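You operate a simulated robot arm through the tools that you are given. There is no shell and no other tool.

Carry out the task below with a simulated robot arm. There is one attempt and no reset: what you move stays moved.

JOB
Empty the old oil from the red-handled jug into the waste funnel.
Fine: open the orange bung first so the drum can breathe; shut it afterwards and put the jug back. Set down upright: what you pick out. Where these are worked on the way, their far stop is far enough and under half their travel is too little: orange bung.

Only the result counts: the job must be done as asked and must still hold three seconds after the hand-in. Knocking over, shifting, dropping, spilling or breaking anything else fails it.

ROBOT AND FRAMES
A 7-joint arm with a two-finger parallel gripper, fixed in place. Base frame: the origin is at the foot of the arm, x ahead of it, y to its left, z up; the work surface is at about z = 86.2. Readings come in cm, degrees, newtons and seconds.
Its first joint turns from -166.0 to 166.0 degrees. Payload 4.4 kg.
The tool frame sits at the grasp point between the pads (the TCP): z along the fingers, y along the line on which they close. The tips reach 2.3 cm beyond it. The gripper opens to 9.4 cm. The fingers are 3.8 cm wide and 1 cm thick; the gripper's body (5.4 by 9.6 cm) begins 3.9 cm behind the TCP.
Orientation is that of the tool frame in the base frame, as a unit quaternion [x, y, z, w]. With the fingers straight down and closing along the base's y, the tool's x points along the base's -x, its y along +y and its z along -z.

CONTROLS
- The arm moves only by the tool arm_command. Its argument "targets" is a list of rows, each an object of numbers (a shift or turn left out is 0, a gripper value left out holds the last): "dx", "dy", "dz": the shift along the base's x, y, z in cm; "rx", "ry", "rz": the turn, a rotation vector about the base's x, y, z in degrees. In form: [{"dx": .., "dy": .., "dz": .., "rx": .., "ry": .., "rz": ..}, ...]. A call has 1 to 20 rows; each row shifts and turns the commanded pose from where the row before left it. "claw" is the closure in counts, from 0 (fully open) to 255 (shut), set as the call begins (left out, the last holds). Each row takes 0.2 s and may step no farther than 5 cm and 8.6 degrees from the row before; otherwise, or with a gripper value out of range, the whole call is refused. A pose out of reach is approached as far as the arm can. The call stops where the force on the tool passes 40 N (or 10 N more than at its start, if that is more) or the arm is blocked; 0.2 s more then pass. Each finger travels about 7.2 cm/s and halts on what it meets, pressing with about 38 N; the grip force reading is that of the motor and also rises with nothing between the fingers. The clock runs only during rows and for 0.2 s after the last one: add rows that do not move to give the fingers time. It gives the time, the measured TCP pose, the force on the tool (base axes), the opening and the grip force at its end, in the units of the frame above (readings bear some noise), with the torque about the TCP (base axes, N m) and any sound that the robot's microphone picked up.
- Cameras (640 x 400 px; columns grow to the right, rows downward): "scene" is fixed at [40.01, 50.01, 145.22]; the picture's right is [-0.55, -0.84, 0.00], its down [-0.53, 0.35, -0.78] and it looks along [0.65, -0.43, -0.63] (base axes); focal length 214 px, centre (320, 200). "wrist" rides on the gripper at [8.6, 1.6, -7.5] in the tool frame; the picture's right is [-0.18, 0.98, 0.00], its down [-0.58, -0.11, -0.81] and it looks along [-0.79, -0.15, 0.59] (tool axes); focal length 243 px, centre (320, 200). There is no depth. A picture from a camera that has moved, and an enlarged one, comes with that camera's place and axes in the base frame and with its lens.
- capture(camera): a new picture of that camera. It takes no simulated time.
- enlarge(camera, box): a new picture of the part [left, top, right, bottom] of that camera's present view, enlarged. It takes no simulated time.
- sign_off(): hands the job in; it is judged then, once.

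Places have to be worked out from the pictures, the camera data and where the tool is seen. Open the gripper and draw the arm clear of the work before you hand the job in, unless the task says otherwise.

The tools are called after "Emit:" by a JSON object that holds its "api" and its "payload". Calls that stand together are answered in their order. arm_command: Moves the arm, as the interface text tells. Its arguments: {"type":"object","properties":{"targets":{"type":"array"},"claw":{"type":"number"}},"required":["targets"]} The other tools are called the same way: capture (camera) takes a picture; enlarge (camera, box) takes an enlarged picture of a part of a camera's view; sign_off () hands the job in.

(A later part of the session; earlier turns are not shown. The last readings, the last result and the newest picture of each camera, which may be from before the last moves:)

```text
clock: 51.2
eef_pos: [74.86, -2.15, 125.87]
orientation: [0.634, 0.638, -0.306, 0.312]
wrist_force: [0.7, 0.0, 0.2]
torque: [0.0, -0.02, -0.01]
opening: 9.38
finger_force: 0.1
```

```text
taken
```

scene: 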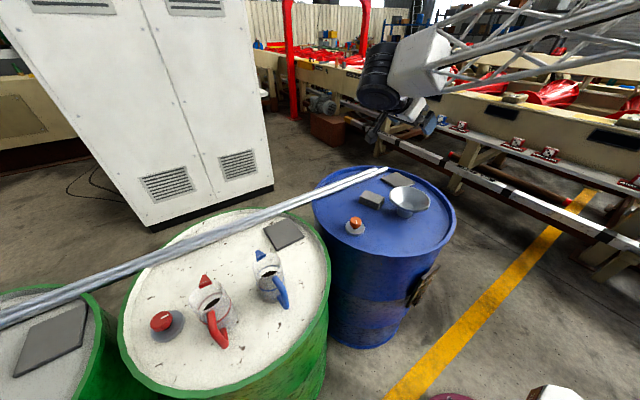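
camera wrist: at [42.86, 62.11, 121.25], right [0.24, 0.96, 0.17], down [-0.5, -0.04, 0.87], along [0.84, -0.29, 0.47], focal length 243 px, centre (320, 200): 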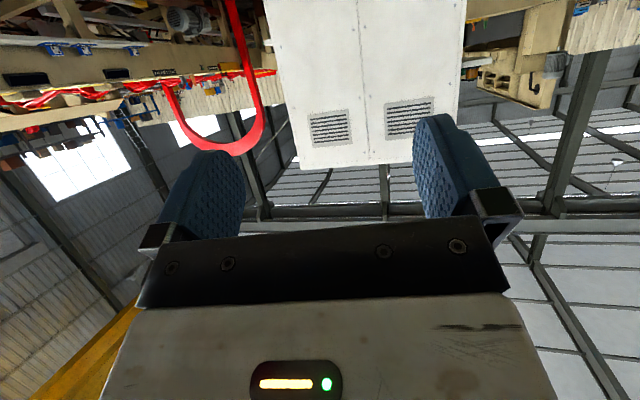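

The swing worked with pitch 38° and heading -89°. Now I rehearse the tipping motion itself: 112° of tilt about x.

Emit:
{"api": "arm_command", "payload": {"targets": [{"rx": 8, "ry": 0.1}, {"rx": 8, "ry": 0.1}, {"rx": 8, "ry": 0.1}, {"rx": 8, "ry": 0.1}, {"rx": 8, "ry": 0.1}, {"rx": 8, "ry": 0.1}, {"rx": 8, "ry": 0.1}, {"rx": 8, "ry": 0.1}, {"rx": 8, "ry": 0.1}, {"rx": 8, "ry": 0.1}, {"rx": 8, "ry": 0.1}, {"rx": 8, "ry": 0.1}, {"rx": 8, "ry": 0.1}, {"rx": 8, "ry": 0.1}, {}]}}

Emit:
{"api": "capture", "payload": {"camera": "scene"}}

```text
clock: 54.4
eef_pos: [74.53, -1.97, 125.88]
orientation: [0.609, 0.614, 0.352, -0.358]
wrist_force: [0.0, 0.0, -0.4]
torque: [-0.01, -0.02, -0.03]
opening: 9.41
finger_force: 0.0
```

```text
taken
```

scene: 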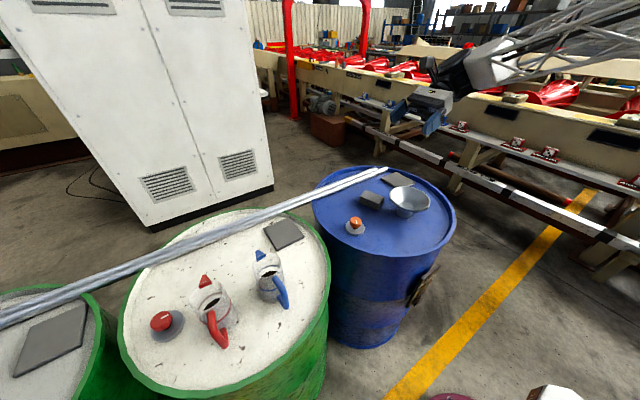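

The full tilt (pitch 150°, i.e. 112° of jug tilt) is reachable with this heading. I return to tool-down and swing back over the jugs for a close wrist-camera look.

Emit:
{"api": "arm_command", "payload": {"targets": [{"rx": -8}, {"rx": -8}, {"rx": -8}, {"rx": -8}, {"rx": -8}, {"rx": -8}, {"rx": -8}, {"rx": -4}, {"dx": -1.0, "dy": 3.8, "rz": 5}, {"dx": -1.0, "dy": 3.8, "rz": 5}, {"dx": -1.0, "dy": 3.8, "rz": 5}, {"dx": -1.0, "dy": 3.8, "rz": 5}, {"dx": -1.0, "dy": 3.8, "rz": 5}, {"dx": -1.0, "dy": 3.8, "rz": 5}, {"dx": -1.0, "dy": 3.8, "rz": 5}, {"dx": -1.0, "dy": 3.8, "rz": 5}, {"dx": -1.0, "dy": 3.8, "rz": 5}, {"dx": -1.0, "dy": 3.8, "rz": 5}, {"dx": -1.0, "dy": 3.8, "rz": 5}]}}

Emit:
{"api": "arm_command", "payload": {"targets": [{"dx": -1.0, "dy": 3.8, "rz": 5}, {"dx": -1.0, "dy": 3.8, "rz": 5}, {"dx": -1.0, "dy": 3.8, "rz": 5}, {"dx": -1.0, "dy": 3.8, "rz": 5}, {"dx": -1.0, "dy": 3.8, "rz": 5}, {}]}}

Emit:
{"api": "capture", "payload": {"camera": "wrist"}}

```text
clock: 58.4
eef_pos: [63.22, 39.81, 126.15]
orientation: [0.299, 0.954, -0.004, -0.003]
wrist_force: [0.2, 0.4, 0.0]
torque: [0.01, -0.04, 0.02]
opening: 9.39
finger_force: 0.1
```

```text
clock: 59.8
eef_pos: [58.62, 59.09, 126.25]
orientation: [0.086, 0.996, -0.005, -0.002]
wrist_force: [0.4, -0.1, 0.5]
torque: [0.01, 0.01, 0.0]
opening: 9.42
finger_force: 0.1
```

```text
taken
camera wrist: at [50.57, 62.2, 133.72], right [0.35, 0.94, -0.01], down [0.56, -0.2, 0.81], along [0.75, -0.29, -0.59], focal length 243 px, centre (320, 200)
```

wrist: 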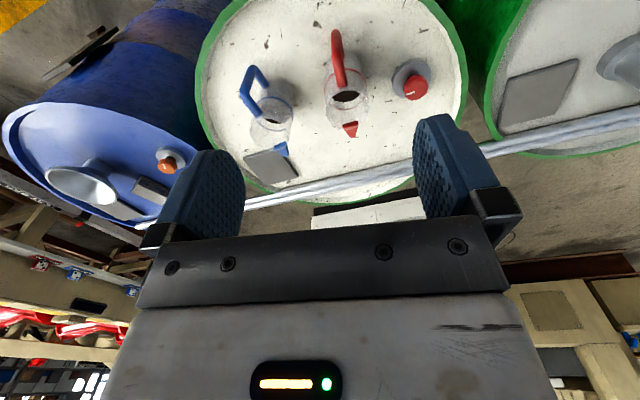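

The red jug is visible near the top of the wrist view. I enlarge it to measure the handle, spout and base from this second viewpoint.

Emit:
{"api": "enlarge", "payload": {"camera": "wrist", "box": [290, 10, 450, 150]}}

Emit:
{"api": "enlarge", "payload": {"camera": "scene", "box": [150, 300, 310, 400]}}

```text
2.86 times, centred on (370, 80) of wrist
camera zoom: at [50.57, 62.2, 133.72], right [0.35, 0.94, -0.01], down [0.56, -0.2, 0.81], along [0.75, -0.29, -0.59], focal length 693 px, centre (177, 543)
```

zoom: 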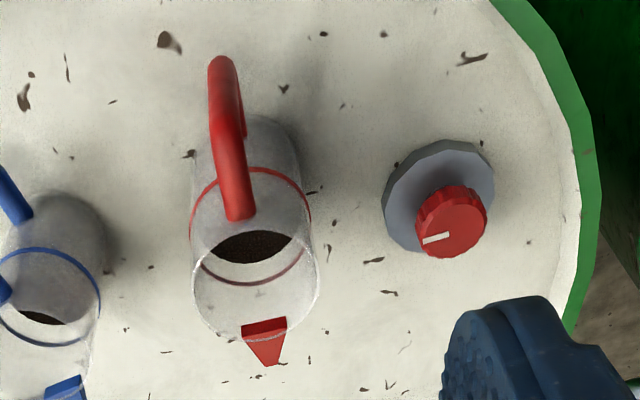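

```text
4.00 times, centred on (230, 350) of scene
camera zoom: at [40.01, 50.01, 145.22], right [-0.55, -0.84, 0.0], down [-0.53, 0.35, -0.78], along [0.65, -0.43, -0.63], focal length 858 px, centre (680, -400)
```

zoom: 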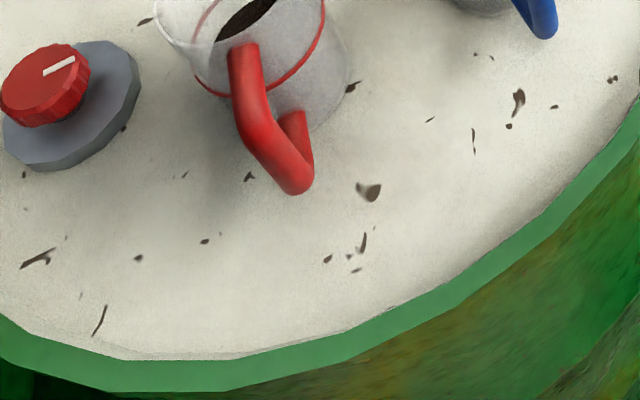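

Triangulating both views: the handle's vertical bar is at about (65.2, 58.8) from z 91 to 98, the jug axis near (72.3, 58.1), and the spout tip at (78.05, 57.2, 100). I pitch to about 32° and move to a spot behind the handle, clear of the drum edge at x≈57.5.

Emit:
{"api": "arm_command", "payload": {"targets": [{"rx": -1.25, "ry": -7.14, "dx": -0.75, "dy": 0.16, "dz": -1.5}, {"rx": -1.25, "ry": -7.14, "dx": -0.75, "dy": 0.16, "dz": -1.5}, {"rx": -1.25, "ry": -7.14, "dx": -0.75, "dy": 0.16, "dz": -1.5}, {"rx": -1.25, "ry": -7.14, "dx": -0.75, "dy": 0.16, "dz": -1.5}, {"rx": -1.25, "ry": -7.14, "dx": -0.75, "dy": 0.16, "dz": -1.5}, {"rx": -1.25, "ry": -7.14, "dx": -0.75, "dy": 0.16, "dz": -1.5}, {"rx": -1.25, "ry": -7.14, "dx": -0.75, "dy": 0.16, "dz": -1.5}, {"rx": -1.25, "ry": -7.14, "dx": -0.75, "dy": 0.16, "dz": -1.5}, {}]}}

Emit:
{"api": "capture", "payload": {"camera": "scene"}}

Emit:
{"api": "capture", "payload": {"camera": "wrist"}}

```text
clock: 61.8
eef_pos: [52.58, 60.01, 113.77]
orientation: [0.079, 0.871, -0.047, 0.482]
wrist_force: [0.2, 0.1, -0.5]
torque: [0.01, 0.0, 0.02]
opening: 9.41
finger_force: 0.1
```

```text
taken
```

scene: 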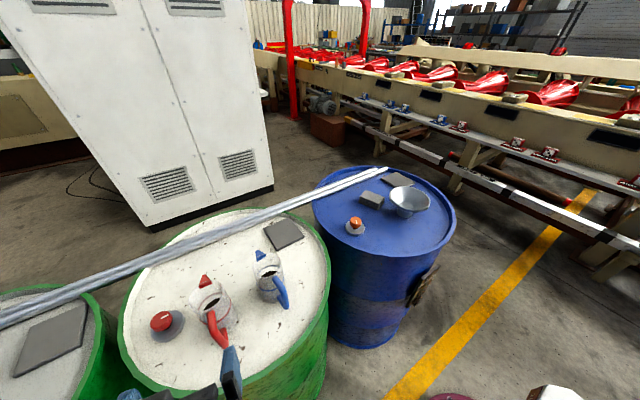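

```text
taken
camera wrist: at [42.29, 63.62, 110.43], right [0.28, 0.95, 0.15], down [-0.39, -0.03, 0.92], along [0.88, -0.31, 0.36], focal length 243 px, centre (320, 200)
```

wrist: 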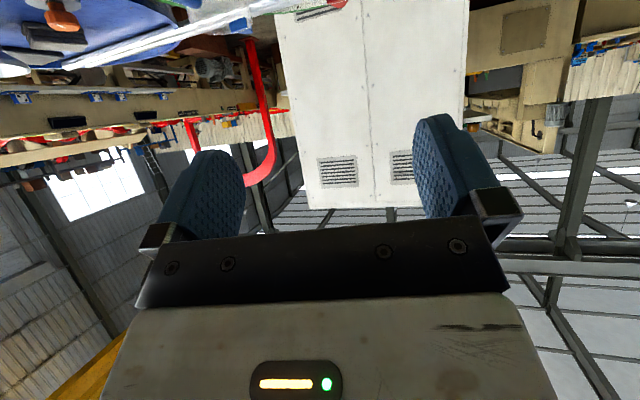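

The posture is right (pitch 32°). I lower to the pre-grasp point about 13 cm behind the handle bar and trim the heading to -8°.

Emit:
{"api": "arm_command", "payload": {"targets": [{"dx": 0.5, "dy": 0.08, "dz": -3, "rz": 0.7}, {"dx": 0.5, "dy": 0.08, "dz": -3, "rz": 0.7}, {"dx": 0.5, "dy": 0.08, "dz": -3, "rz": 0.7}, {"dx": 0.5, "dy": 0.06, "dz": -2.9, "rz": 0.7}, {}]}}

Emit:
{"api": "enlarge", "payload": {"camera": "scene", "box": [150, 270, 310, 400]}}

Emit:
{"api": "capture", "payload": {"camera": "wrist"}}

```text
clock: 63.0
eef_pos: [54.51, 60.34, 102.09]
orientation: [0.056, 0.874, -0.034, 0.482]
wrist_force: [-0.2, -0.8, -0.3]
torque: [0.01, 0.04, -0.04]
opening: 9.38
finger_force: 0.1
```

```text
3.08 times, centred on (230, 335) of scene
camera zoom: at [40.01, 50.01, 145.22], right [-0.55, -0.84, 0.0], down [-0.53, 0.35, -0.78], along [0.65, -0.43, -0.63], focal length 660 px, centre (597, -215)
```

zoom: 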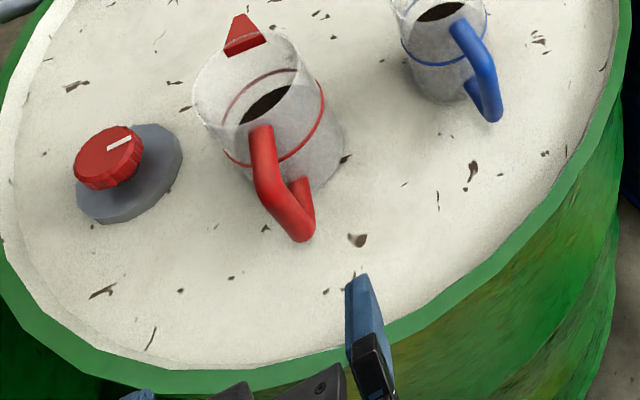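

```text
taken
camera wrist: at [44.01, 63.45, 98.66], right [0.23, 0.96, 0.15], down [-0.38, -0.05, 0.92], along [0.9, -0.27, 0.36], focal length 243 px, centre (320, 200)
```

wrist: 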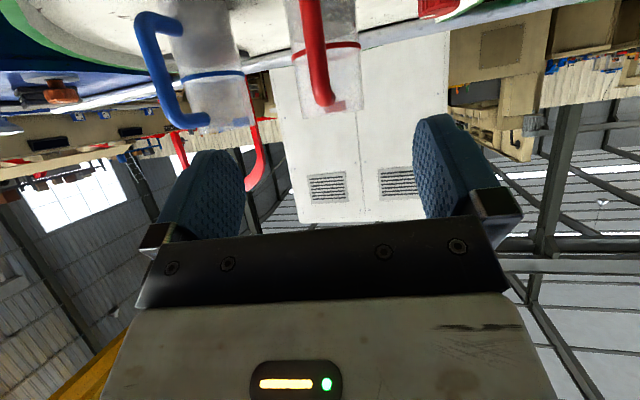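

The wrist view agrees: the bar is at y≈58.5 with its upper bend at z≈98. I advance about three quarters of the way along the tool axis and look again.

Emit:
{"api": "arm_command", "payload": {"targets": [{"dx": 2.75, "dy": -0.45, "dz": -1.77}, {"dx": 2.75, "dy": -0.45, "dz": -1.77}, {"dx": 2.75, "dy": -0.42, "dz": -1.77}, {}]}}

Emit:
{"api": "capture", "payload": {"camera": "wrist"}}

Emit:
{"api": "enlarge", "payload": {"camera": "scene", "box": [150, 270, 310, 400]}}

```text
clock: 64.0
eef_pos: [62.85, 58.97, 96.96]
orientation: [0.057, 0.874, -0.034, 0.482]
wrist_force: [0.1, 1.1, 0.2]
torque: [-0.03, 0.0, -0.01]
opening: 9.42
finger_force: 0.0
```

```text
taken
camera wrist: at [52.3, 62.02, 93.39], right [0.23, 0.96, 0.15], down [-0.38, -0.05, 0.92], along [0.9, -0.27, 0.36], focal length 243 px, centre (320, 200)
```

wrist: 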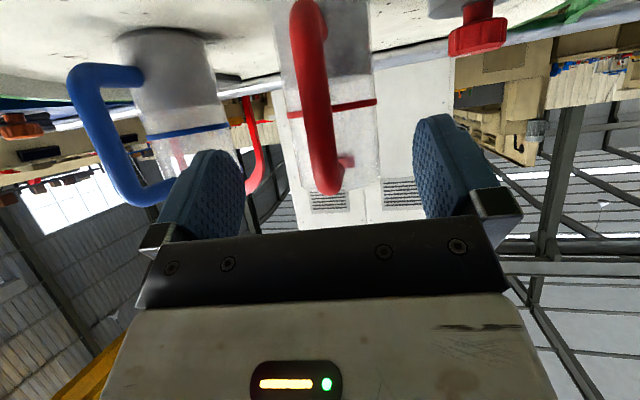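

```text
3.08 times, centred on (230, 335) of scene
camera zoom: at [40.01, 50.01, 145.22], right [-0.55, -0.84, 0.0], down [-0.53, 0.35, -0.78], along [0.65, -0.43, -0.63], focal length 660 px, centre (597, -215)
```

zoom: 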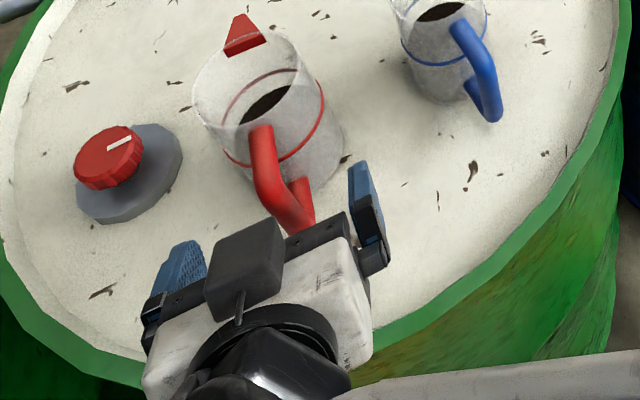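

The scene view shows a dark block on top of the gripper that I want to identify before going on, and I also check the clearance between the fingers and the jug.

Emit:
{"api": "enlarge", "payload": {"camera": "scene", "box": [180, 320, 280, 400]}}

Emit:
{"api": "enlarge", "payload": {"camera": "wrist", "box": [220, 0, 420, 220]}}

```text
5.00 times, centred on (230, 360) of scene
camera zoom: at [40.01, 50.01, 145.22], right [-0.55, -0.84, 0.0], down [-0.53, 0.35, -0.78], along [0.65, -0.43, -0.63], focal length 1072 px, centre (770, -600)
```

zoom: 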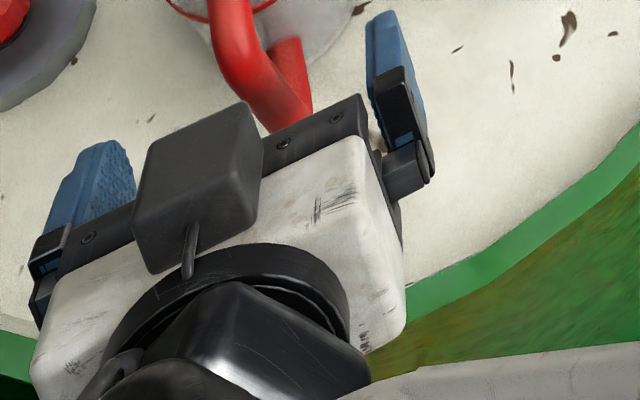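

```text
1.82 times, centred on (320, 110) of wrist
camera zoom: at [52.3, 62.02, 93.39], right [0.23, 0.96, 0.15], down [-0.38, -0.05, 0.92], along [0.9, -0.27, 0.36], focal length 441 px, centre (320, 364)
```

zoom: 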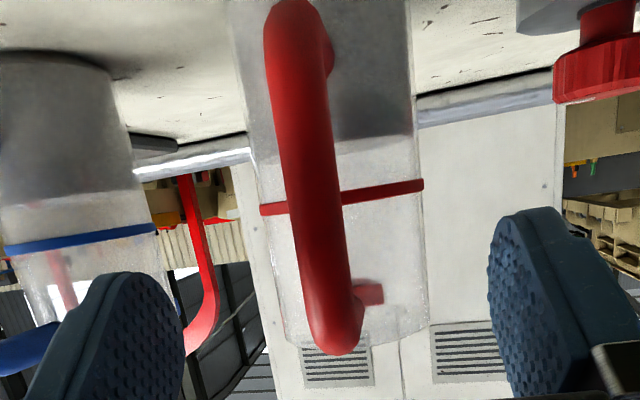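

The dark block is a fixture on the upper side of the gripper; it stays about a centimetre clear of the handle's top bend. The bar is centred at y≈58.7, so I advance the last 3 cm.

Emit:
{"api": "arm_command", "payload": {"targets": [{"dx": 1.3, "dy": -0.16, "dz": -0.9}, {"dx": 1.3, "dy": -0.16, "dz": -0.9}, {}]}}

Emit:
{"api": "capture", "payload": {"camera": "wrist"}}

Emit:
{"api": "enlarge", "payload": {"camera": "scene", "box": [180, 270, 280, 400]}}

```text
clock: 64.8
eef_pos: [65.41, 58.73, 95.01]
orientation: [0.057, 0.873, -0.035, 0.482]
wrist_force: [0.1, 0.0, 0.0]
torque: [-0.01, 0.04, 0.03]
opening: 9.4
finger_force: 0.0
```

```text
taken
camera wrist: at [54.95, 61.73, 91.51], right [0.23, 0.96, 0.15], down [-0.38, -0.05, 0.92], along [0.9, -0.27, 0.36], focal length 243 px, centre (320, 200)
```

wrist: 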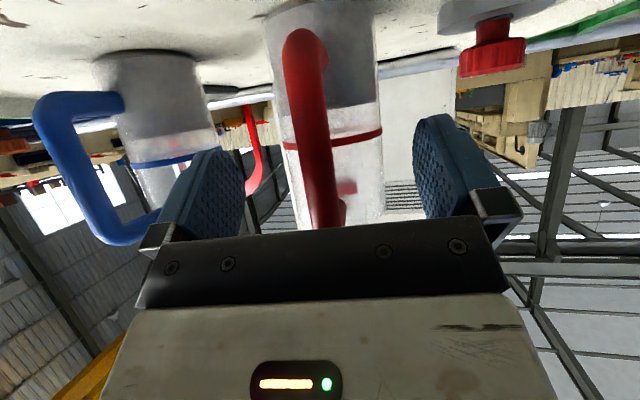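

```text
3.08 times, centred on (230, 335) of scene
camera zoom: at [40.01, 50.01, 145.22], right [-0.55, -0.84, 0.0], down [-0.53, 0.35, -0.78], along [0.65, -0.43, -0.63], focal length 660 px, centre (597, -215)
```

zoom: 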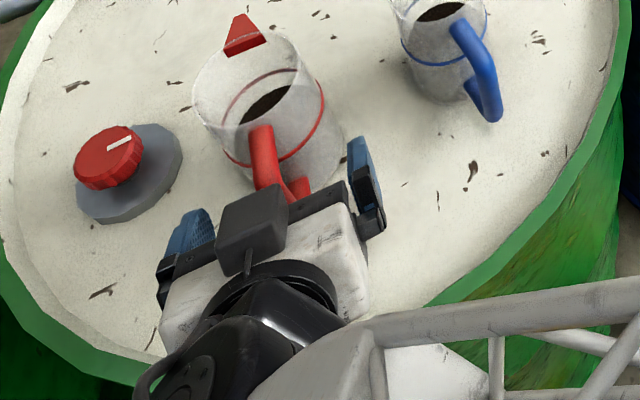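

The bar sits between the fingers, centred in the wrist view. I close most of the way first, to about 2.2 cm, to check the centring before gripping.

Emit:
{"api": "arm_command", "payload": {"targets": [{}, {}, {}, {}], "claw": 195}}

Emit:
{"api": "enlarge", "payload": {"camera": "wrist", "box": [220, 0, 420, 240]}}

```text
clock: 65.8
eef_pos: [65.42, 58.77, 94.83]
orientation: [0.057, 0.873, -0.035, 0.482]
wrist_force: [0.0, 0.2, 0.4]
torque: [0.02, 0.01, -0.02]
opening: 2.22
finger_force: 0.0
```

```text
1.67 times, centred on (320, 120) of wrist
camera zoom: at [54.93, 61.72, 91.51], right [0.23, 0.96, 0.15], down [-0.38, -0.05, 0.92], along [0.9, -0.27, 0.36], focal length 404 px, centre (320, 333)
```

zoom: 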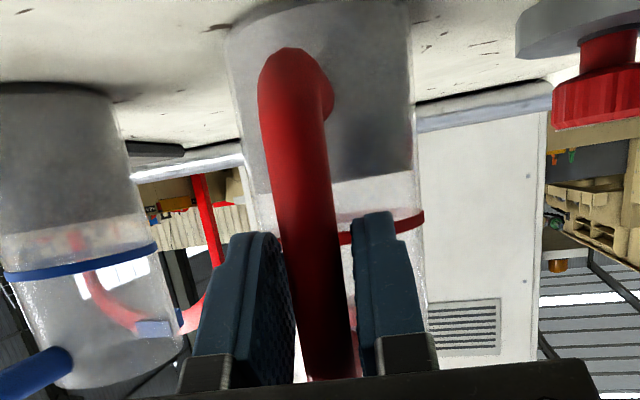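

The bar lies between the pads without touching either. I close fully and check the grip.

Emit:
{"api": "arm_command", "payload": {"targets": [{}, {}, {}, {}], "claw": 255}}

Emit:
{"api": "enlarge", "payload": {"camera": "wrist", "box": [220, 0, 420, 240]}}

Emit:
{"api": "enlarge", "payload": {"camera": "scene", "box": [150, 255, 310, 375]}}

```text
clock: 66.8
eef_pos: [65.46, 58.77, 95.03]
orientation: [0.057, 0.874, -0.035, 0.482]
wrist_force: [-0.4, 1.8, 1.2]
torque: [0.26, -0.1, 0.16]
opening: 1.59
finger_force: 37.5
```

```text
1.67 times, centred on (320, 120) of wrist
camera zoom: at [54.93, 61.73, 91.52], right [0.23, 0.96, 0.15], down [-0.38, -0.05, 0.92], along [0.9, -0.27, 0.36], focal length 404 px, centre (320, 333)
```

zoom: 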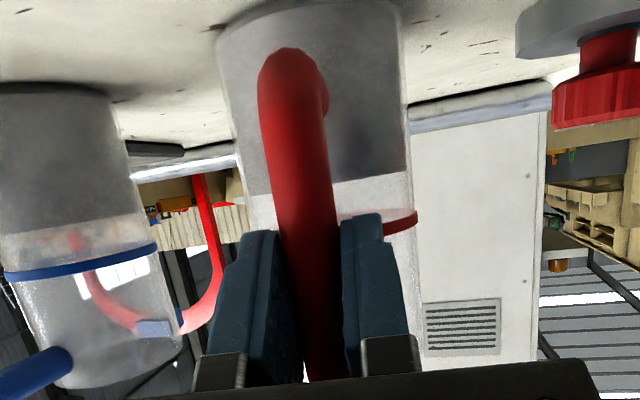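

```text
3.33 times, centred on (230, 315) of scene
camera zoom: at [40.01, 50.01, 145.22], right [-0.55, -0.84, 0.0], down [-0.53, 0.35, -0.78], along [0.65, -0.43, -0.63], focal length 715 px, centre (620, -183)
```

zoom: 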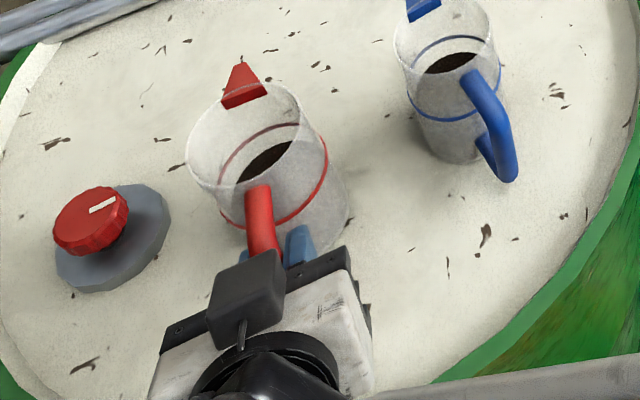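

Held at 1.59 cm with 37.5 N. I lift just 1.5 cm slowly and check the load and whether the jug hangs level.

Emit:
{"api": "arm_command", "payload": {"targets": [{"dz": 0.3}, {"dz": 0.4}, {"dz": 0.4}, {"dz": 0.4}, {}, {}]}}

Emit:
{"api": "enlarge", "payload": {"camera": "wrist", "box": [220, 0, 420, 240]}}

Emit:
{"api": "enlarge", "payload": {"camera": "scene", "box": [150, 255, 310, 375]}}

```text
clock: 68.2
eef_pos: [65.34, 58.69, 96.48]
orientation: [0.057, 0.874, -0.034, 0.482]
wrist_force: [1.9, 0.2, -0.9]
torque: [0.2, -0.16, 0.03]
opening: 1.57
finger_force: 37.8
```

```text
1.67 times, centred on (320, 120) of wrist
camera zoom: at [54.86, 61.83, 93.03], right [0.23, 0.96, 0.15], down [-0.38, -0.05, 0.92], along [0.9, -0.27, 0.36], focal length 404 px, centre (320, 333)
```

zoom: 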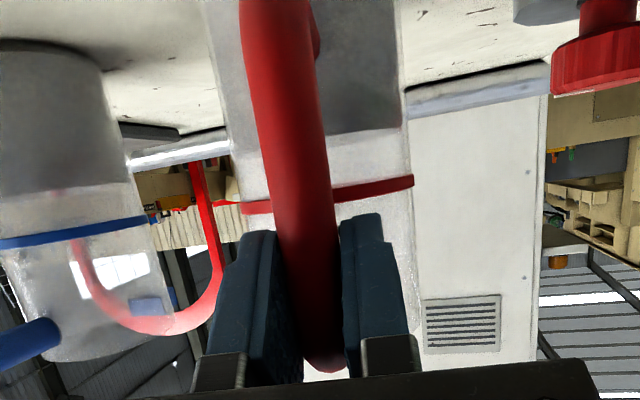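

```text
3.33 times, centred on (230, 315) of scene
camera zoom: at [40.01, 50.01, 145.22], right [-0.55, -0.84, 0.0], down [-0.53, 0.35, -0.78], along [0.65, -0.43, -0.63], focal length 715 px, centre (620, -183)
```

zoom: 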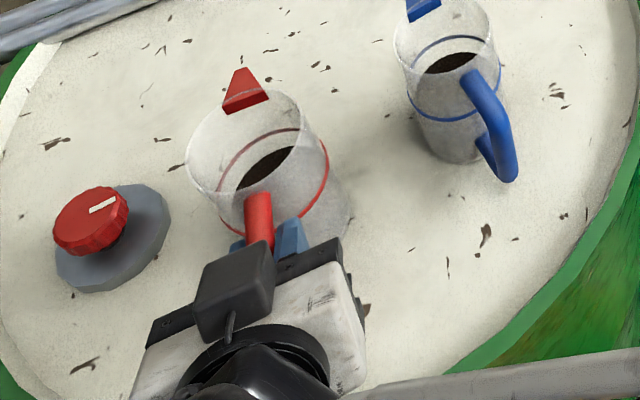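

The pictures suggest the jug stayed on the drum while the hand slid up along the bar, and the load reading is almost nil. I look closely at the grip before doing anything else.

Emit:
{"api": "enlarge", "payload": {"camera": "wrist", "box": [270, 100, 370, 230]}}

Emit:
{"api": "enlarge", "payload": {"camera": "scene", "box": [190, 290, 260, 350]}}

Emit:
{"api": "arm_command", "payload": {"targets": [{}, {}]}}

```text
3.08 times, centred on (320, 165) of wrist
camera zoom: at [54.86, 61.83, 93.03], right [0.23, 0.96, 0.15], down [-0.38, -0.05, 0.92], along [0.9, -0.27, 0.36], focal length 746 px, centre (320, 308)
```

zoom: 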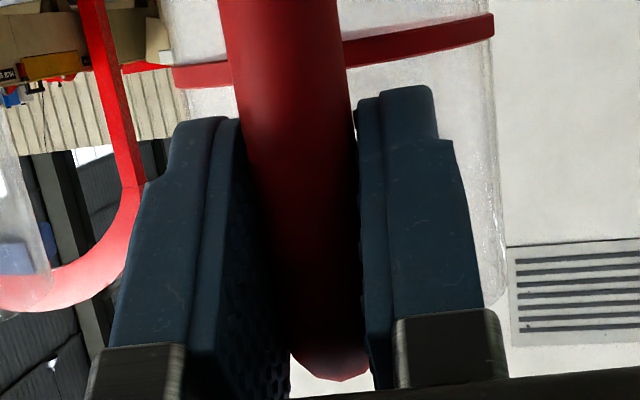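

```text
6.67 times, centred on (225, 320) of scene
camera zoom: at [40.01, 50.01, 145.22], right [-0.55, -0.84, 0.0], down [-0.53, 0.35, -0.78], along [0.65, -0.43, -0.63], focal length 1430 px, centre (953, -600)
```

zoom: 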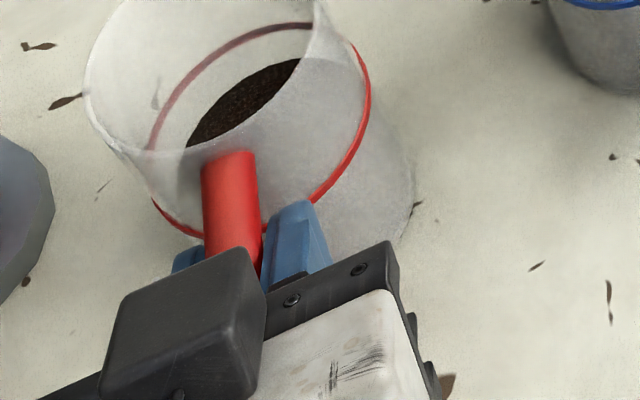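

```text
clock: 68.8
eef_pos: [65.32, 58.79, 96.44]
orientation: [0.057, 0.874, -0.035, 0.482]
wrist_force: [0.6, 0.2, 0.9]
torque: [0.14, -0.28, -0.07]
opening: 1.59
finger_force: 38.1
```

Both pads do touch the bar, yet the hand slid along it. I go back down to the middle of the bar and watch the force, to judge how much friction there is.

Emit:
{"api": "arm_command", "payload": {"targets": [{"dz": -0.5}, {"dz": -0.5}]}}

Emit:
{"api": "arm_command", "payload": {"targets": [{"dz": -0.4}]}}

Emit:
{"api": "arm_command", "payload": {"targets": [{"dz": 0.3}]}}

```text
clock: 69.4
eef_pos: [65.42, 58.85, 95.8]
orientation: [0.057, 0.873, -0.033, 0.483]
wrist_force: [-7.6, 6.5, 31.9]
torque: [0.58, -0.39, 0.28]
opening: 1.59
finger_force: 38.0
```

```text
clock: 69.8
eef_pos: [65.33, 58.86, 95.06]
orientation: [0.058, 0.873, -0.035, 0.483]
wrist_force: [-9.7, 1.3, 29.4]
torque: [-0.02, -0.23, 0.07]
opening: 1.56
finger_force: 37.4
```

```text
clock: 70.2
eef_pos: [65.31, 58.73, 95.09]
orientation: [0.056, 0.874, -0.036, 0.481]
wrist_force: [1.0, 2.0, -0.2]
torque: [0.07, 0.04, 0.02]
opening: 1.58
finger_force: 38.2
```

Sliding downward met about 30 N, so the pads do have real friction. I now lift in small steps with a reading after each, to see whether the jug's weight comes onto the hand.

Emit:
{"api": "arm_command", "payload": {"targets": [{"dz": 0.3}]}}

Emit:
{"api": "arm_command", "payload": {"targets": [{"dz": 0.3}]}}

Emit:
{"api": "arm_command", "payload": {"targets": [{"dz": 0.3}]}}

Emit:
{"api": "enlarge", "payload": {"camera": "wrist", "box": [220, 0, 420, 240]}}

Emit:
{"api": "enlarge", "payload": {"camera": "scene", "box": [150, 255, 310, 375]}}

```text
clock: 70.6
eef_pos: [65.31, 58.86, 95.58]
orientation: [0.056, 0.874, -0.035, 0.482]
wrist_force: [0.0, 0.0, -4.0]
torque: [0.04, 0.23, 0.07]
opening: 1.59
finger_force: 38.0
```

```text
clock: 71.0
eef_pos: [65.5, 58.88, 95.95]
orientation: [0.057, 0.874, -0.035, 0.481]
wrist_force: [0.4, 0.0, -3.6]
torque: [0.05, 0.2, 0.05]
opening: 1.55
finger_force: 38.3
```

```text
clock: 71.4
eef_pos: [65.46, 58.69, 96.21]
orientation: [0.056, 0.874, -0.034, 0.481]
wrist_force: [0.5, -0.5, -3.4]
torque: [0.0, 0.19, 0.0]
opening: 1.55
finger_force: 38.1
```

```text
1.67 times, centred on (320, 120) of wrist
camera zoom: at [54.93, 61.79, 92.82], right [0.23, 0.96, 0.15], down [-0.38, -0.05, 0.92], along [0.9, -0.27, 0.36], focal length 404 px, centre (320, 333)
```

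zoom: 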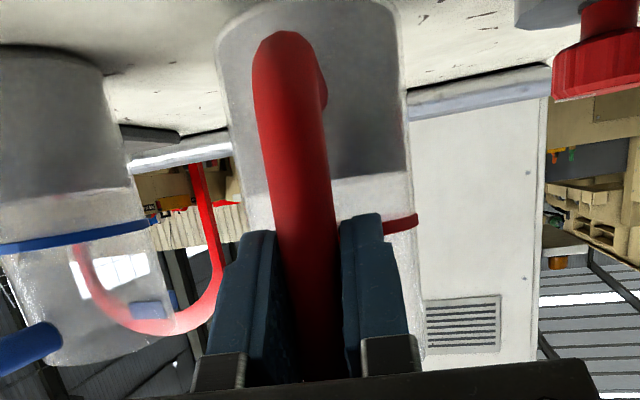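

```text
3.33 times, centred on (230, 315) of scene
camera zoom: at [40.01, 50.01, 145.22], right [-0.55, -0.84, 0.0], down [-0.53, 0.35, -0.78], along [0.65, -0.43, -0.63], focal length 715 px, centre (620, -183)
```

zoom: 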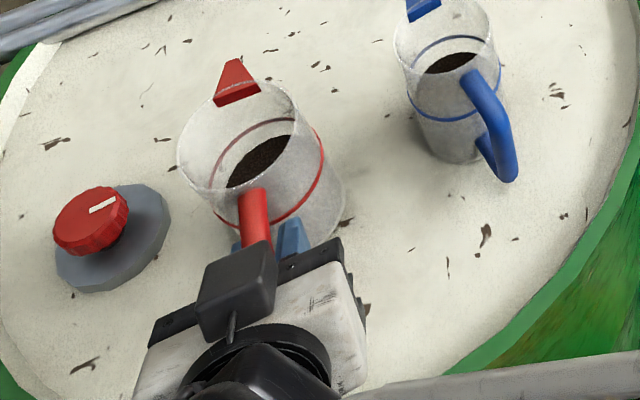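

Now the jug is off the surface: about 3.6 N and 0.2 N m on the hand, and the bar has not moved in the pads. I hold still for over a second to make sure it does not creep.

Emit:
{"api": "arm_command", "payload": {"targets": [{}, {}, {}, {}, {}, {}]}}

Emit:
{"api": "enlarge", "payload": {"camera": "wrist", "box": [220, 0, 420, 240]}}

Emit:
{"api": "enlarge", "payload": {"camera": "scene", "box": [150, 255, 310, 375]}}

```text
clock: 72.8
eef_pos: [65.55, 58.8, 96.28]
orientation: [0.056, 0.874, -0.034, 0.482]
wrist_force: [0.1, 0.5, -2.7]
torque: [0.0, 0.23, -0.02]
opening: 1.56
finger_force: 38.0
```

```text
1.67 times, centred on (320, 120) of wrist
camera zoom: at [54.93, 61.79, 92.84], right [0.23, 0.96, 0.15], down [-0.38, -0.05, 0.92], along [0.9, -0.27, 0.36], focal length 404 px, centre (320, 333)
```

zoom: 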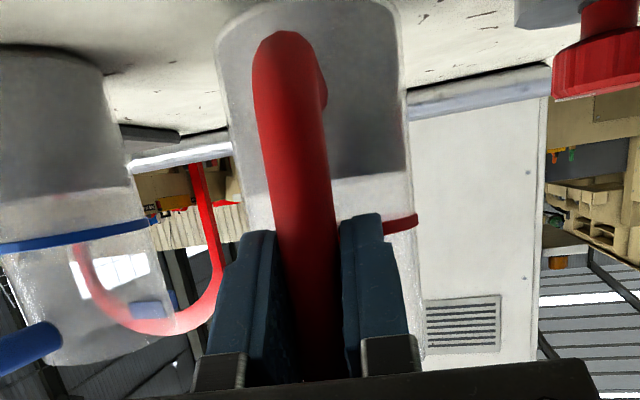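

```text
3.33 times, centred on (230, 315) of scene
camera zoom: at [40.01, 50.01, 145.22], right [-0.55, -0.84, 0.0], down [-0.53, 0.35, -0.78], along [0.65, -0.43, -0.63], focal length 715 px, centre (620, -183)
```

zoom: 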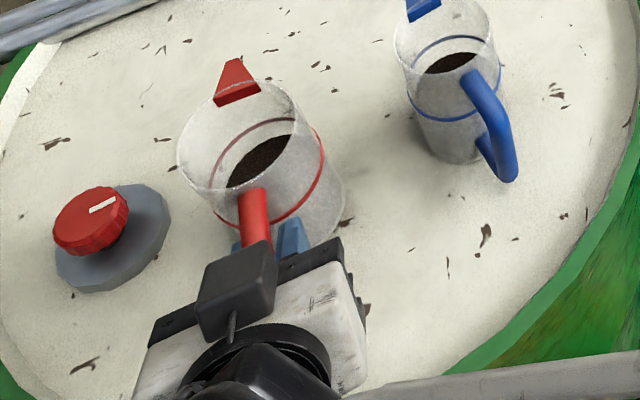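

The grip is steady with no creep. I lift the jug smoothly to about z 120, keeping it upright, then check it again.

Emit:
{"api": "arm_command", "payload": {"targets": [{"dz": 0.3}, {"dz": 0.7}, {"dz": 1.2}, {"dz": 1.7}, {"dz": 2}, {"dz": 2}, {"dz": 2}, {"dz": 2}, {"dz": 2}, {"dz": 2}, {"dz": 2}, {"dz": 2}, {"dz": 1.7}, {"dz": 1.2}, {"dz": 0.7}, {"dz": 0.3}, {}]}}

Emit:
{"api": "enlarge", "payload": {"camera": "wrist", "box": [220, 0, 420, 240]}}

Emit:
{"api": "capture", "payload": {"camera": "scene"}}

```text
clock: 76.4
eef_pos: [65.47, 58.58, 120.1]
orientation: [0.057, 0.873, -0.034, 0.482]
wrist_force: [-0.7, 0.1, -3.9]
torque: [0.02, 0.23, -0.04]
opening: 1.59
finger_force: 38.0
```

```text
1.67 times, centred on (320, 120) of wrist
camera zoom: at [54.96, 61.64, 116.68], right [0.23, 0.96, 0.15], down [-0.38, -0.05, 0.92], along [0.9, -0.27, 0.36], focal length 404 px, centre (320, 333)
```

zoom: 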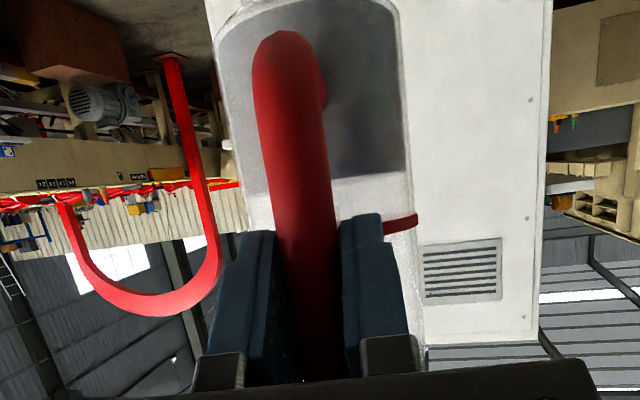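

```text
taken
```

scene: 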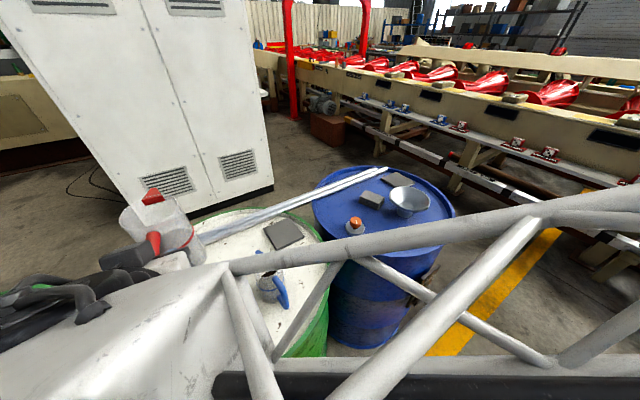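

The jug hangs level at z 120. I carry it smoothly toward the funnel, turning the heading gradually so the spout will face -y.

Emit:
{"api": "arm_command", "payload": {"targets": [{"dx": 0.08, "dy": -0.5, "rz": -0.68}, {"dx": 0.15, "dy": -1, "rz": -1.35}, {"dx": 0.23, "dy": -1.5, "rz": -2.03}, {"dx": 0.32, "dy": -2.1, "rz": -2.84}, {"dx": 0.32, "dy": -2.1, "rz": -2.84}, {"dx": 0.32, "dy": -2.1, "rz": -2.84}, {"dx": 0.32, "dy": -2.1, "rz": -2.84}, {"dx": 0.32, "dy": -2.1, "rz": -2.84}, {"dx": 0.32, "dy": -2.1, "rz": -2.84}, {"dx": 0.32, "dy": -2.1, "rz": -2.84}, {"dx": 0.32, "dy": -2.1, "rz": -2.84}, {"dx": 0.32, "dy": -2.1, "rz": -2.84}, {"dx": 0.32, "dy": -2.1, "rz": -2.84}, {"dx": 0.32, "dy": -2.1, "rz": -2.84}, {"dx": 0.32, "dy": -2.1, "rz": -2.84}, {"dx": 0.32, "dy": -2.1, "rz": -2.84}, {"dx": 0.25, "dy": -1.6, "rz": -2.16}, {"dx": 0.15, "dy": -1.0, "rz": -1.35}, {"dx": 0.08, "dy": -0.5, "rz": -0.68}, {}]}}

Emit:
{"api": "capture", "payload": {"camera": "scene"}}

```text
clock: 80.6
eef_pos: [70.46, 25.46, 120.12]
orientation: [0.388, 0.785, -0.217, 0.432]
wrist_force: [0.0, -0.3, -2.7]
torque: [0.16, 0.12, -0.01]
opening: 1.56
finger_force: 38.2
```

```text
taken
```

scene: 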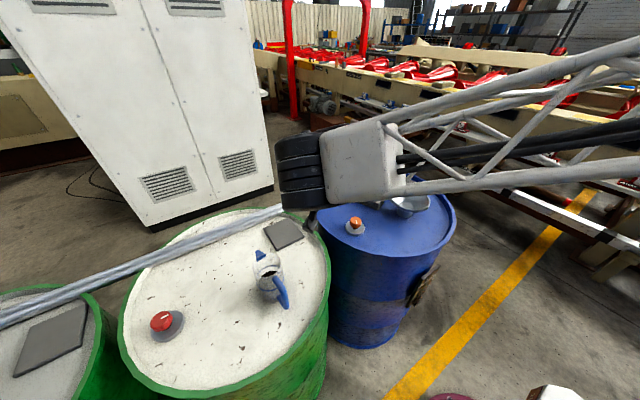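

No drips on the way, and the load is unchanged. I carry on to the pre-pour point, about 13 cm on the +y side of the funnel centre at z 120.

Emit:
{"api": "arm_command", "payload": {"targets": [{"dx": 0.08, "dy": -0.5, "rz": -0.7}, {"dx": 0.16, "dy": -1, "rz": -1.39}, {"dx": 0.24, "dy": -1.5, "rz": -2.09}, {"dx": 0.34, "dy": -2.1, "rz": -2.93}, {"dx": 0.34, "dy": -2.1, "rz": -2.93}, {"dx": 0.34, "dy": -2.1, "rz": -2.93}, {"dx": 0.34, "dy": -2.1, "rz": -2.93}, {"dx": 0.34, "dy": -2.1, "rz": -2.93}, {"dx": 0.34, "dy": -2.1, "rz": -2.93}, {"dx": 0.34, "dy": -2.1, "rz": -2.93}, {"dx": 0.34, "dy": -2.1, "rz": -2.93}, {"dx": 0.34, "dy": -2.1, "rz": -2.93}, {"dx": 0.31, "dy": -1.9, "rz": -2.65}, {"dx": 0.23, "dy": -1.4, "rz": -1.95}, {"dx": 0.11, "dy": -0.7, "rz": -0.98}, {"dx": 0.06, "dy": -0.36, "rz": -0.5}, {}, {}]}}

Emit:
{"api": "capture", "payload": {"camera": "scene"}}

Emit:
{"api": "capture", "payload": {"camera": "wrist"}}

```text
clock: 84.4
eef_pos: [74.85, -0.94, 120.13]
orientation: [0.615, 0.623, -0.342, 0.341]
wrist_force: [0.5, -0.1, -2.8]
torque: [0.21, 0.03, 0.03]
opening: 1.59
finger_force: 37.8
```

```text
taken
```

scene: 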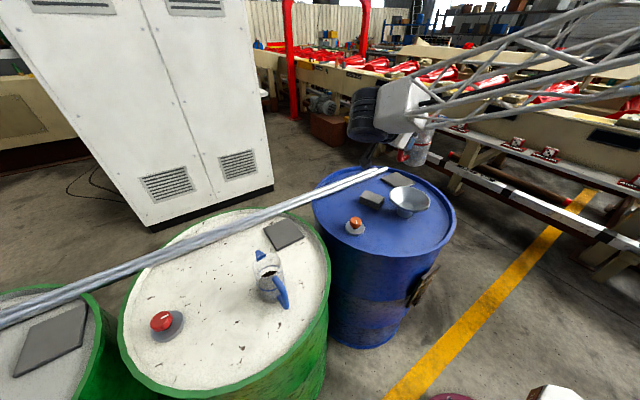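

```text
taken
camera wrist: at [76.43, 9.93, 116.62], right [0.98, -0.09, 0.15], down [-0.11, 0.37, 0.92], along [-0.14, -0.92, 0.36], focal length 243 px, centre (320, 200)
```

wrist: 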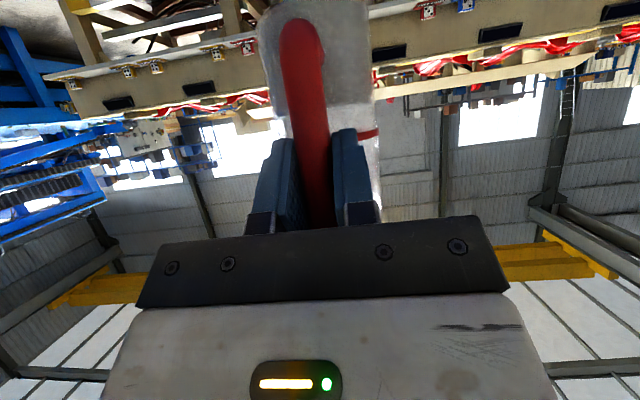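

The jug is in place beside and above the funnel. I enlarge the scene view to confirm the jug's level and refine the funnel's position.

Emit:
{"api": "enlarge", "payload": {"camera": "scene", "box": [370, 110, 460, 230]}}

```text
3.33 times, centred on (415, 170) of scene
camera zoom: at [40.01, 50.01, 145.22], right [-0.55, -0.84, 0.0], down [-0.53, 0.35, -0.78], along [0.65, -0.43, -0.63], focal length 715 px, centre (3, 300)
```

zoom: 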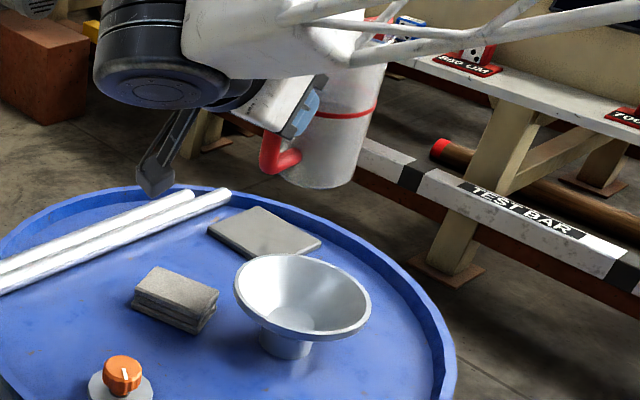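

The jug looks upright. I check where the spout tip is, since the pour turns about it.

Emit:
{"api": "enlarge", "payload": {"camera": "scene", "box": [395, 105, 455, 170]}}

Emit:
{"api": "enlarge", "payload": {"camera": "scene", "box": [380, 175, 440, 225]}}

```text
6.15 times, centred on (425, 138) of scene
camera zoom: at [40.01, 50.01, 145.22], right [-0.55, -0.84, 0.0], down [-0.53, 0.35, -0.78], along [0.65, -0.43, -0.63], focal length 1320 px, centre (-326, 585)
```

zoom: 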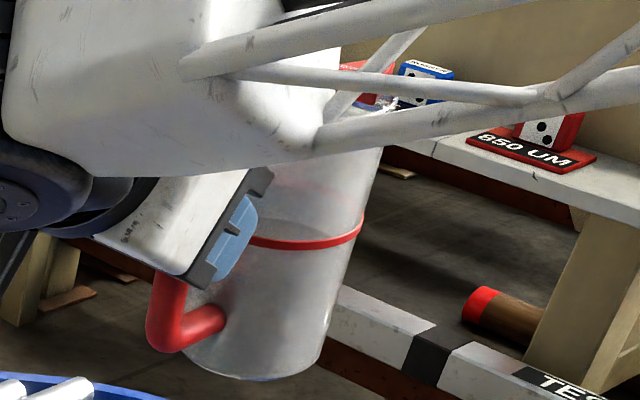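

```text
8.00 times, centred on (410, 200) of scene
camera zoom: at [40.01, 50.01, 145.22], right [-0.55, -0.84, 0.0], down [-0.53, 0.35, -0.78], along [0.65, -0.43, -0.63], focal length 1716 px, centre (-400, 200)
```

zoom: 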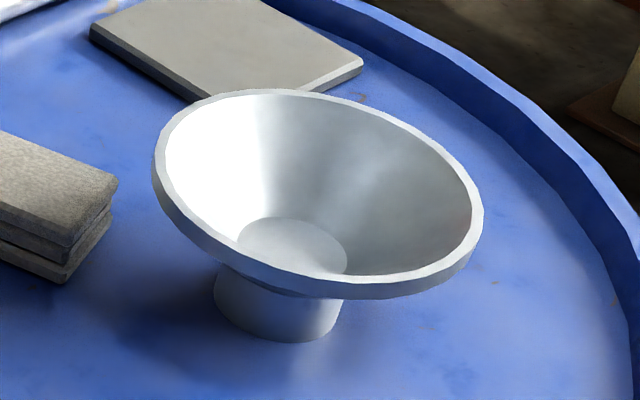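

The wrist view shows the jug sits in the hand exactly as it did at the grasp, so it is upright; the funnel is centred near (75, -14.6) with its rim at about z 93.6. I begin tipping to 50°, below the angle at which oil should reach the lip, while lowering toward the funnel.

Emit:
{"api": "arm_command", "payload": {"targets": [{"rx": 1, "dy": -0.03, "dz": -0.2}, {"rx": 2, "dy": -0.04, "dz": -0.4}, {"rx": 2.5, "dy": -0.05, "dz": -0.55}, {"rx": 2.8, "dy": -0.05, "dz": -0.6}, {"rx": 2.8, "dy": -0.05, "dz": -0.6}, {"rx": 2.8, "dy": -0.05, "dz": -0.6}, {"rx": 2.8, "dy": -0.05, "dz": -0.6}, {"rx": 2.8, "dy": -0.05, "dz": -0.6}, {"rx": 2.8, "dy": -0.05, "dz": -0.6}, {"rx": 2.8, "dy": -0.05, "dz": -0.6}, {"rx": 2.8, "dy": -0.05, "dz": -0.6}, {"rx": 2.8, "dy": -0.05, "dz": -0.6}, {"rx": 2.8, "dy": -0.05, "dz": -0.6}, {"rx": 2.8, "dy": -0.05, "dz": -0.6}, {"rx": 2.8, "dy": -0.05, "dz": -0.6}, {"rx": 2.8, "dy": -0.05, "dz": -0.6}, {"rx": 2.8, "dy": -0.05, "dz": -0.6}, {"rx": 2.5, "dy": -0.05, "dz": -0.55}, {"rx": 1.5, "dy": -0.03, "dz": -0.3}, {}]}}

Emit:
{"api": "enlarge", "payload": {"camera": "scene", "box": [360, 110, 460, 230]}}

Emit:
{"api": "capture", "payload": {"camera": "wrist"}}

```text
clock: 88.6
eef_pos: [74.9, -1.96, 109.66]
orientation: [0.701, 0.708, -0.054, 0.057]
wrist_force: [-0.2, -0.3, -3.0]
torque: [0.11, 0.0, -0.03]
opening: 1.59
finger_force: 38.1
```

```text
3.33 times, centred on (410, 170) of scene
camera zoom: at [40.01, 50.01, 145.22], right [-0.55, -0.84, 0.0], down [-0.53, 0.35, -0.78], along [0.65, -0.43, -0.63], focal length 715 px, centre (20, 300)
```

zoom: 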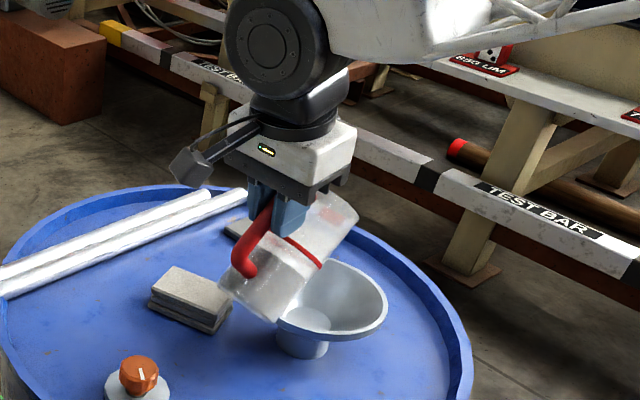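

```text
taken
camera wrist: at [76.46, 7.8, 115.61], right [0.98, -0.17, 0.03], down [-0.11, -0.45, 0.89], along [-0.14, -0.88, -0.46], focal length 243 px, centre (320, 200)
```

wrist: 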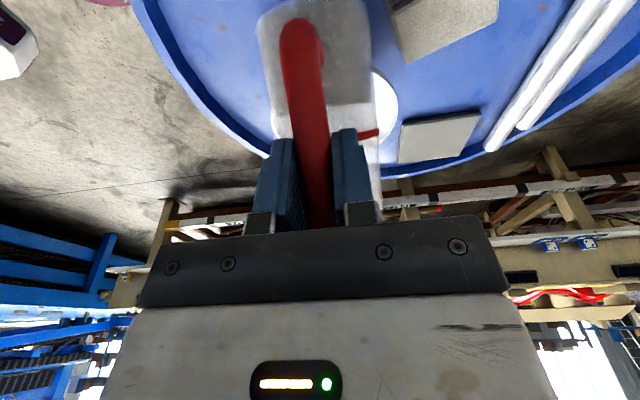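

The spout is over the funnel, just as computed, with no oil out yet. I go on to 60° while lowering the spout to about 4 cm above the funnel rim.

Emit:
{"api": "arm_command", "payload": {"targets": [{"rx": 1.4, "dy": -0.15, "dz": -0.37}, {"rx": 1.4, "dy": -0.15, "dz": -0.37}, {"rx": 1.4, "dy": -0.15, "dz": -0.37}, {"rx": 1.4, "dy": -0.15, "dz": -0.37}, {"rx": 1.4, "dy": -0.15, "dz": -0.37}, {"rx": 1.4, "dy": -0.15, "dz": -0.37}, {"rx": 1.4, "dy": -0.15, "dz": -0.37}, {"rx": 1.4, "dy": -0.15, "dz": -0.37}, {}]}}

Emit:
{"api": "enlarge", "payload": {"camera": "scene", "box": [370, 150, 450, 220]}}

Emit:
{"api": "enlarge", "payload": {"camera": "wrist", "box": [220, 0, 440, 200]}}

```text
clock: 90.6
eef_pos: [74.73, -3.24, 106.72]
orientation: [0.704, 0.71, 0.015, -0.011]
wrist_force: [-0.1, 0.3, -3.0]
torque: [-0.01, 0.0, 0.0]
opening: 1.58
finger_force: 38.8
```

```text
5.71 times, centred on (410, 185) of scene
camera zoom: at [40.01, 50.01, 145.22], right [-0.55, -0.84, 0.0], down [-0.53, 0.35, -0.78], along [0.65, -0.43, -0.63], focal length 1226 px, centre (-194, 286)
```

zoom: 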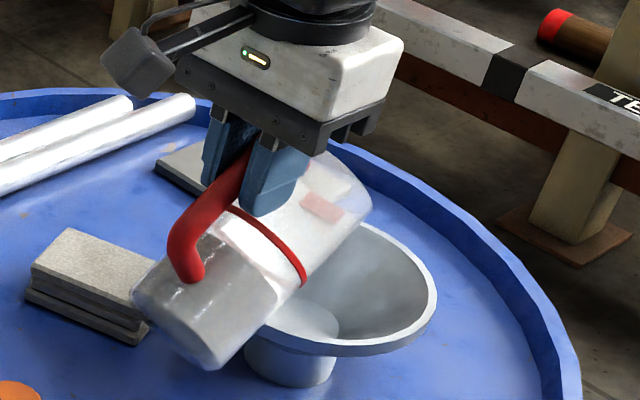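

```text
2.00 times, centred on (330, 100) of wrist
camera zoom: at [76.31, 5.3, 114.43], right [0.98, -0.17, 0.0], down [-0.11, -0.61, 0.78], along [-0.14, -0.77, -0.62], focal length 485 px, centre (300, 400)
```

zoom: 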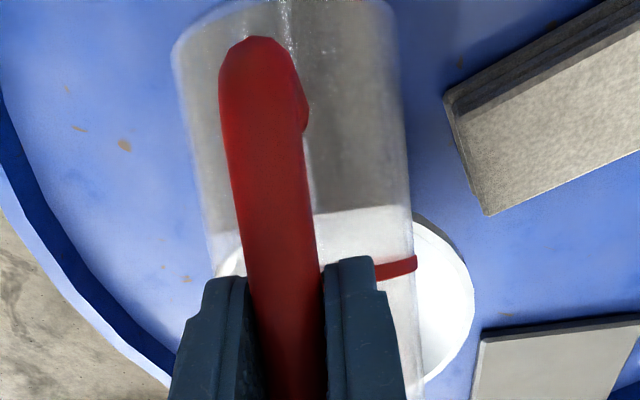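

At 60° the spout tip is over the funnel's middle, at about (74.7, -13.7, 98), and no oil shows yet. I now tip slowly about the spout tip from 60° to 80°.

Emit:
{"api": "arm_command", "payload": {"targets": [{"rx": 1.25, "dy": -0.2, "dz": 0.22}, {"rx": 1.25, "dy": -0.2, "dz": 0.22}, {"rx": 1.25, "dy": -0.2, "dz": 0.22}, {"rx": 1.25, "dy": -0.2, "dz": 0.22}, {"rx": 1.25, "dy": -0.22, "dz": 0.2}, {"rx": 1.25, "dy": -0.22, "dz": 0.2}, {"rx": 1.25, "dy": -0.22, "dz": 0.2}, {"rx": 1.25, "dy": -0.22, "dz": 0.2}]}}

Emit:
{"api": "enlarge", "payload": {"camera": "scene", "box": [370, 150, 450, 220]}}

```text
clock: 92.4
eef_pos: [74.85, -4.81, 108.35]
orientation: [0.7, 0.707, 0.076, -0.072]
wrist_force: [0.0, 0.4, -2.4]
torque: [-0.01, 0.0, 0.0]
opening: 1.6
finger_force: 38.3
```

```text
5.71 times, centred on (410, 185) of scene
camera zoom: at [40.01, 50.01, 145.22], right [-0.55, -0.84, 0.0], down [-0.53, 0.35, -0.78], along [0.65, -0.43, -0.63], focal length 1226 px, centre (-194, 286)
```

zoom: 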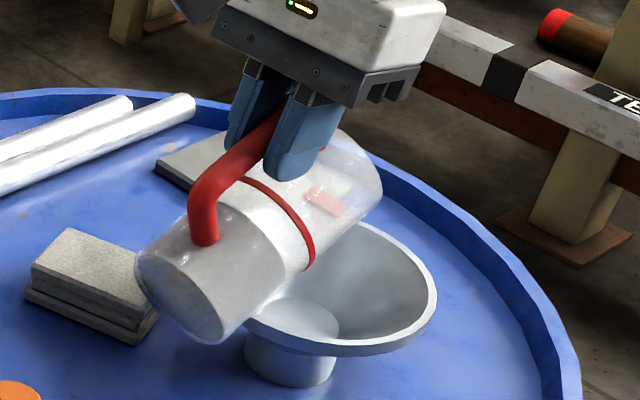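

At 70° there is no visible spill; the view through the frosted wall does not show the oil, so I will follow the weight reading. I continue slowly toward 90°.

Emit:
{"api": "arm_command", "payload": {"targets": [{"rx": 1.25, "dy": -0.23, "dz": 0.18}, {"rx": 1.25, "dy": -0.23, "dz": 0.18}, {"rx": 1.25, "dy": -0.23, "dz": 0.18}, {"rx": 1.25, "dy": -0.23, "dz": 0.18}, {"rx": 1.25, "dy": -0.25, "dz": 0.16}, {"rx": 1.25, "dy": -0.25, "dz": 0.16}, {"rx": 1.25, "dy": -0.25, "dz": 0.16}, {"rx": 1.25, "dy": -0.25, "dz": 0.16}]}}

Emit:
{"api": "enlarge", "payload": {"camera": "scene", "box": [370, 150, 450, 220]}}

Emit:
{"api": "capture", "payload": {"camera": "wrist"}}

```text
clock: 94.2
eef_pos: [74.81, -6.63, 109.84]
orientation: [0.691, 0.697, 0.139, -0.133]
wrist_force: [-0.1, 0.4, -2.0]
torque: [-0.02, 0.0, 0.01]
opening: 1.59
finger_force: 37.6
```

```text
5.71 times, centred on (410, 185) of scene
camera zoom: at [40.01, 50.01, 145.22], right [-0.55, -0.84, 0.0], down [-0.53, 0.35, -0.78], along [0.65, -0.43, -0.63], focal length 1226 px, centre (-194, 286)
```

zoom: 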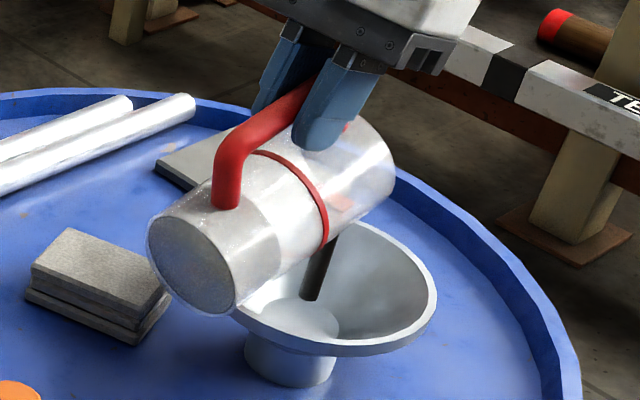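

```text
taken
camera wrist: at [76.34, -1.35, 119.9], right [0.98, -0.16, -0.06], down [-0.11, -0.84, 0.53], along [-0.14, -0.51, -0.85], focal length 243 px, centre (320, 200)
```

wrist: 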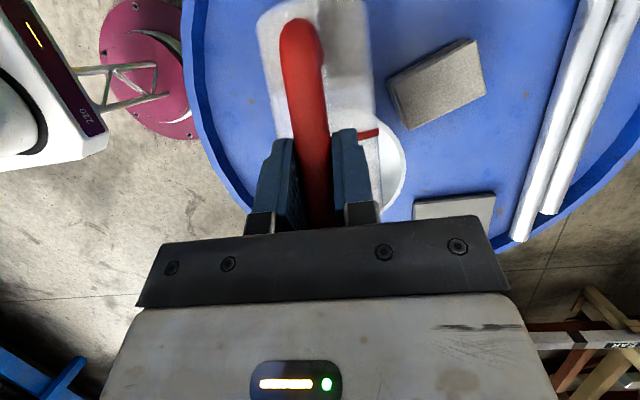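

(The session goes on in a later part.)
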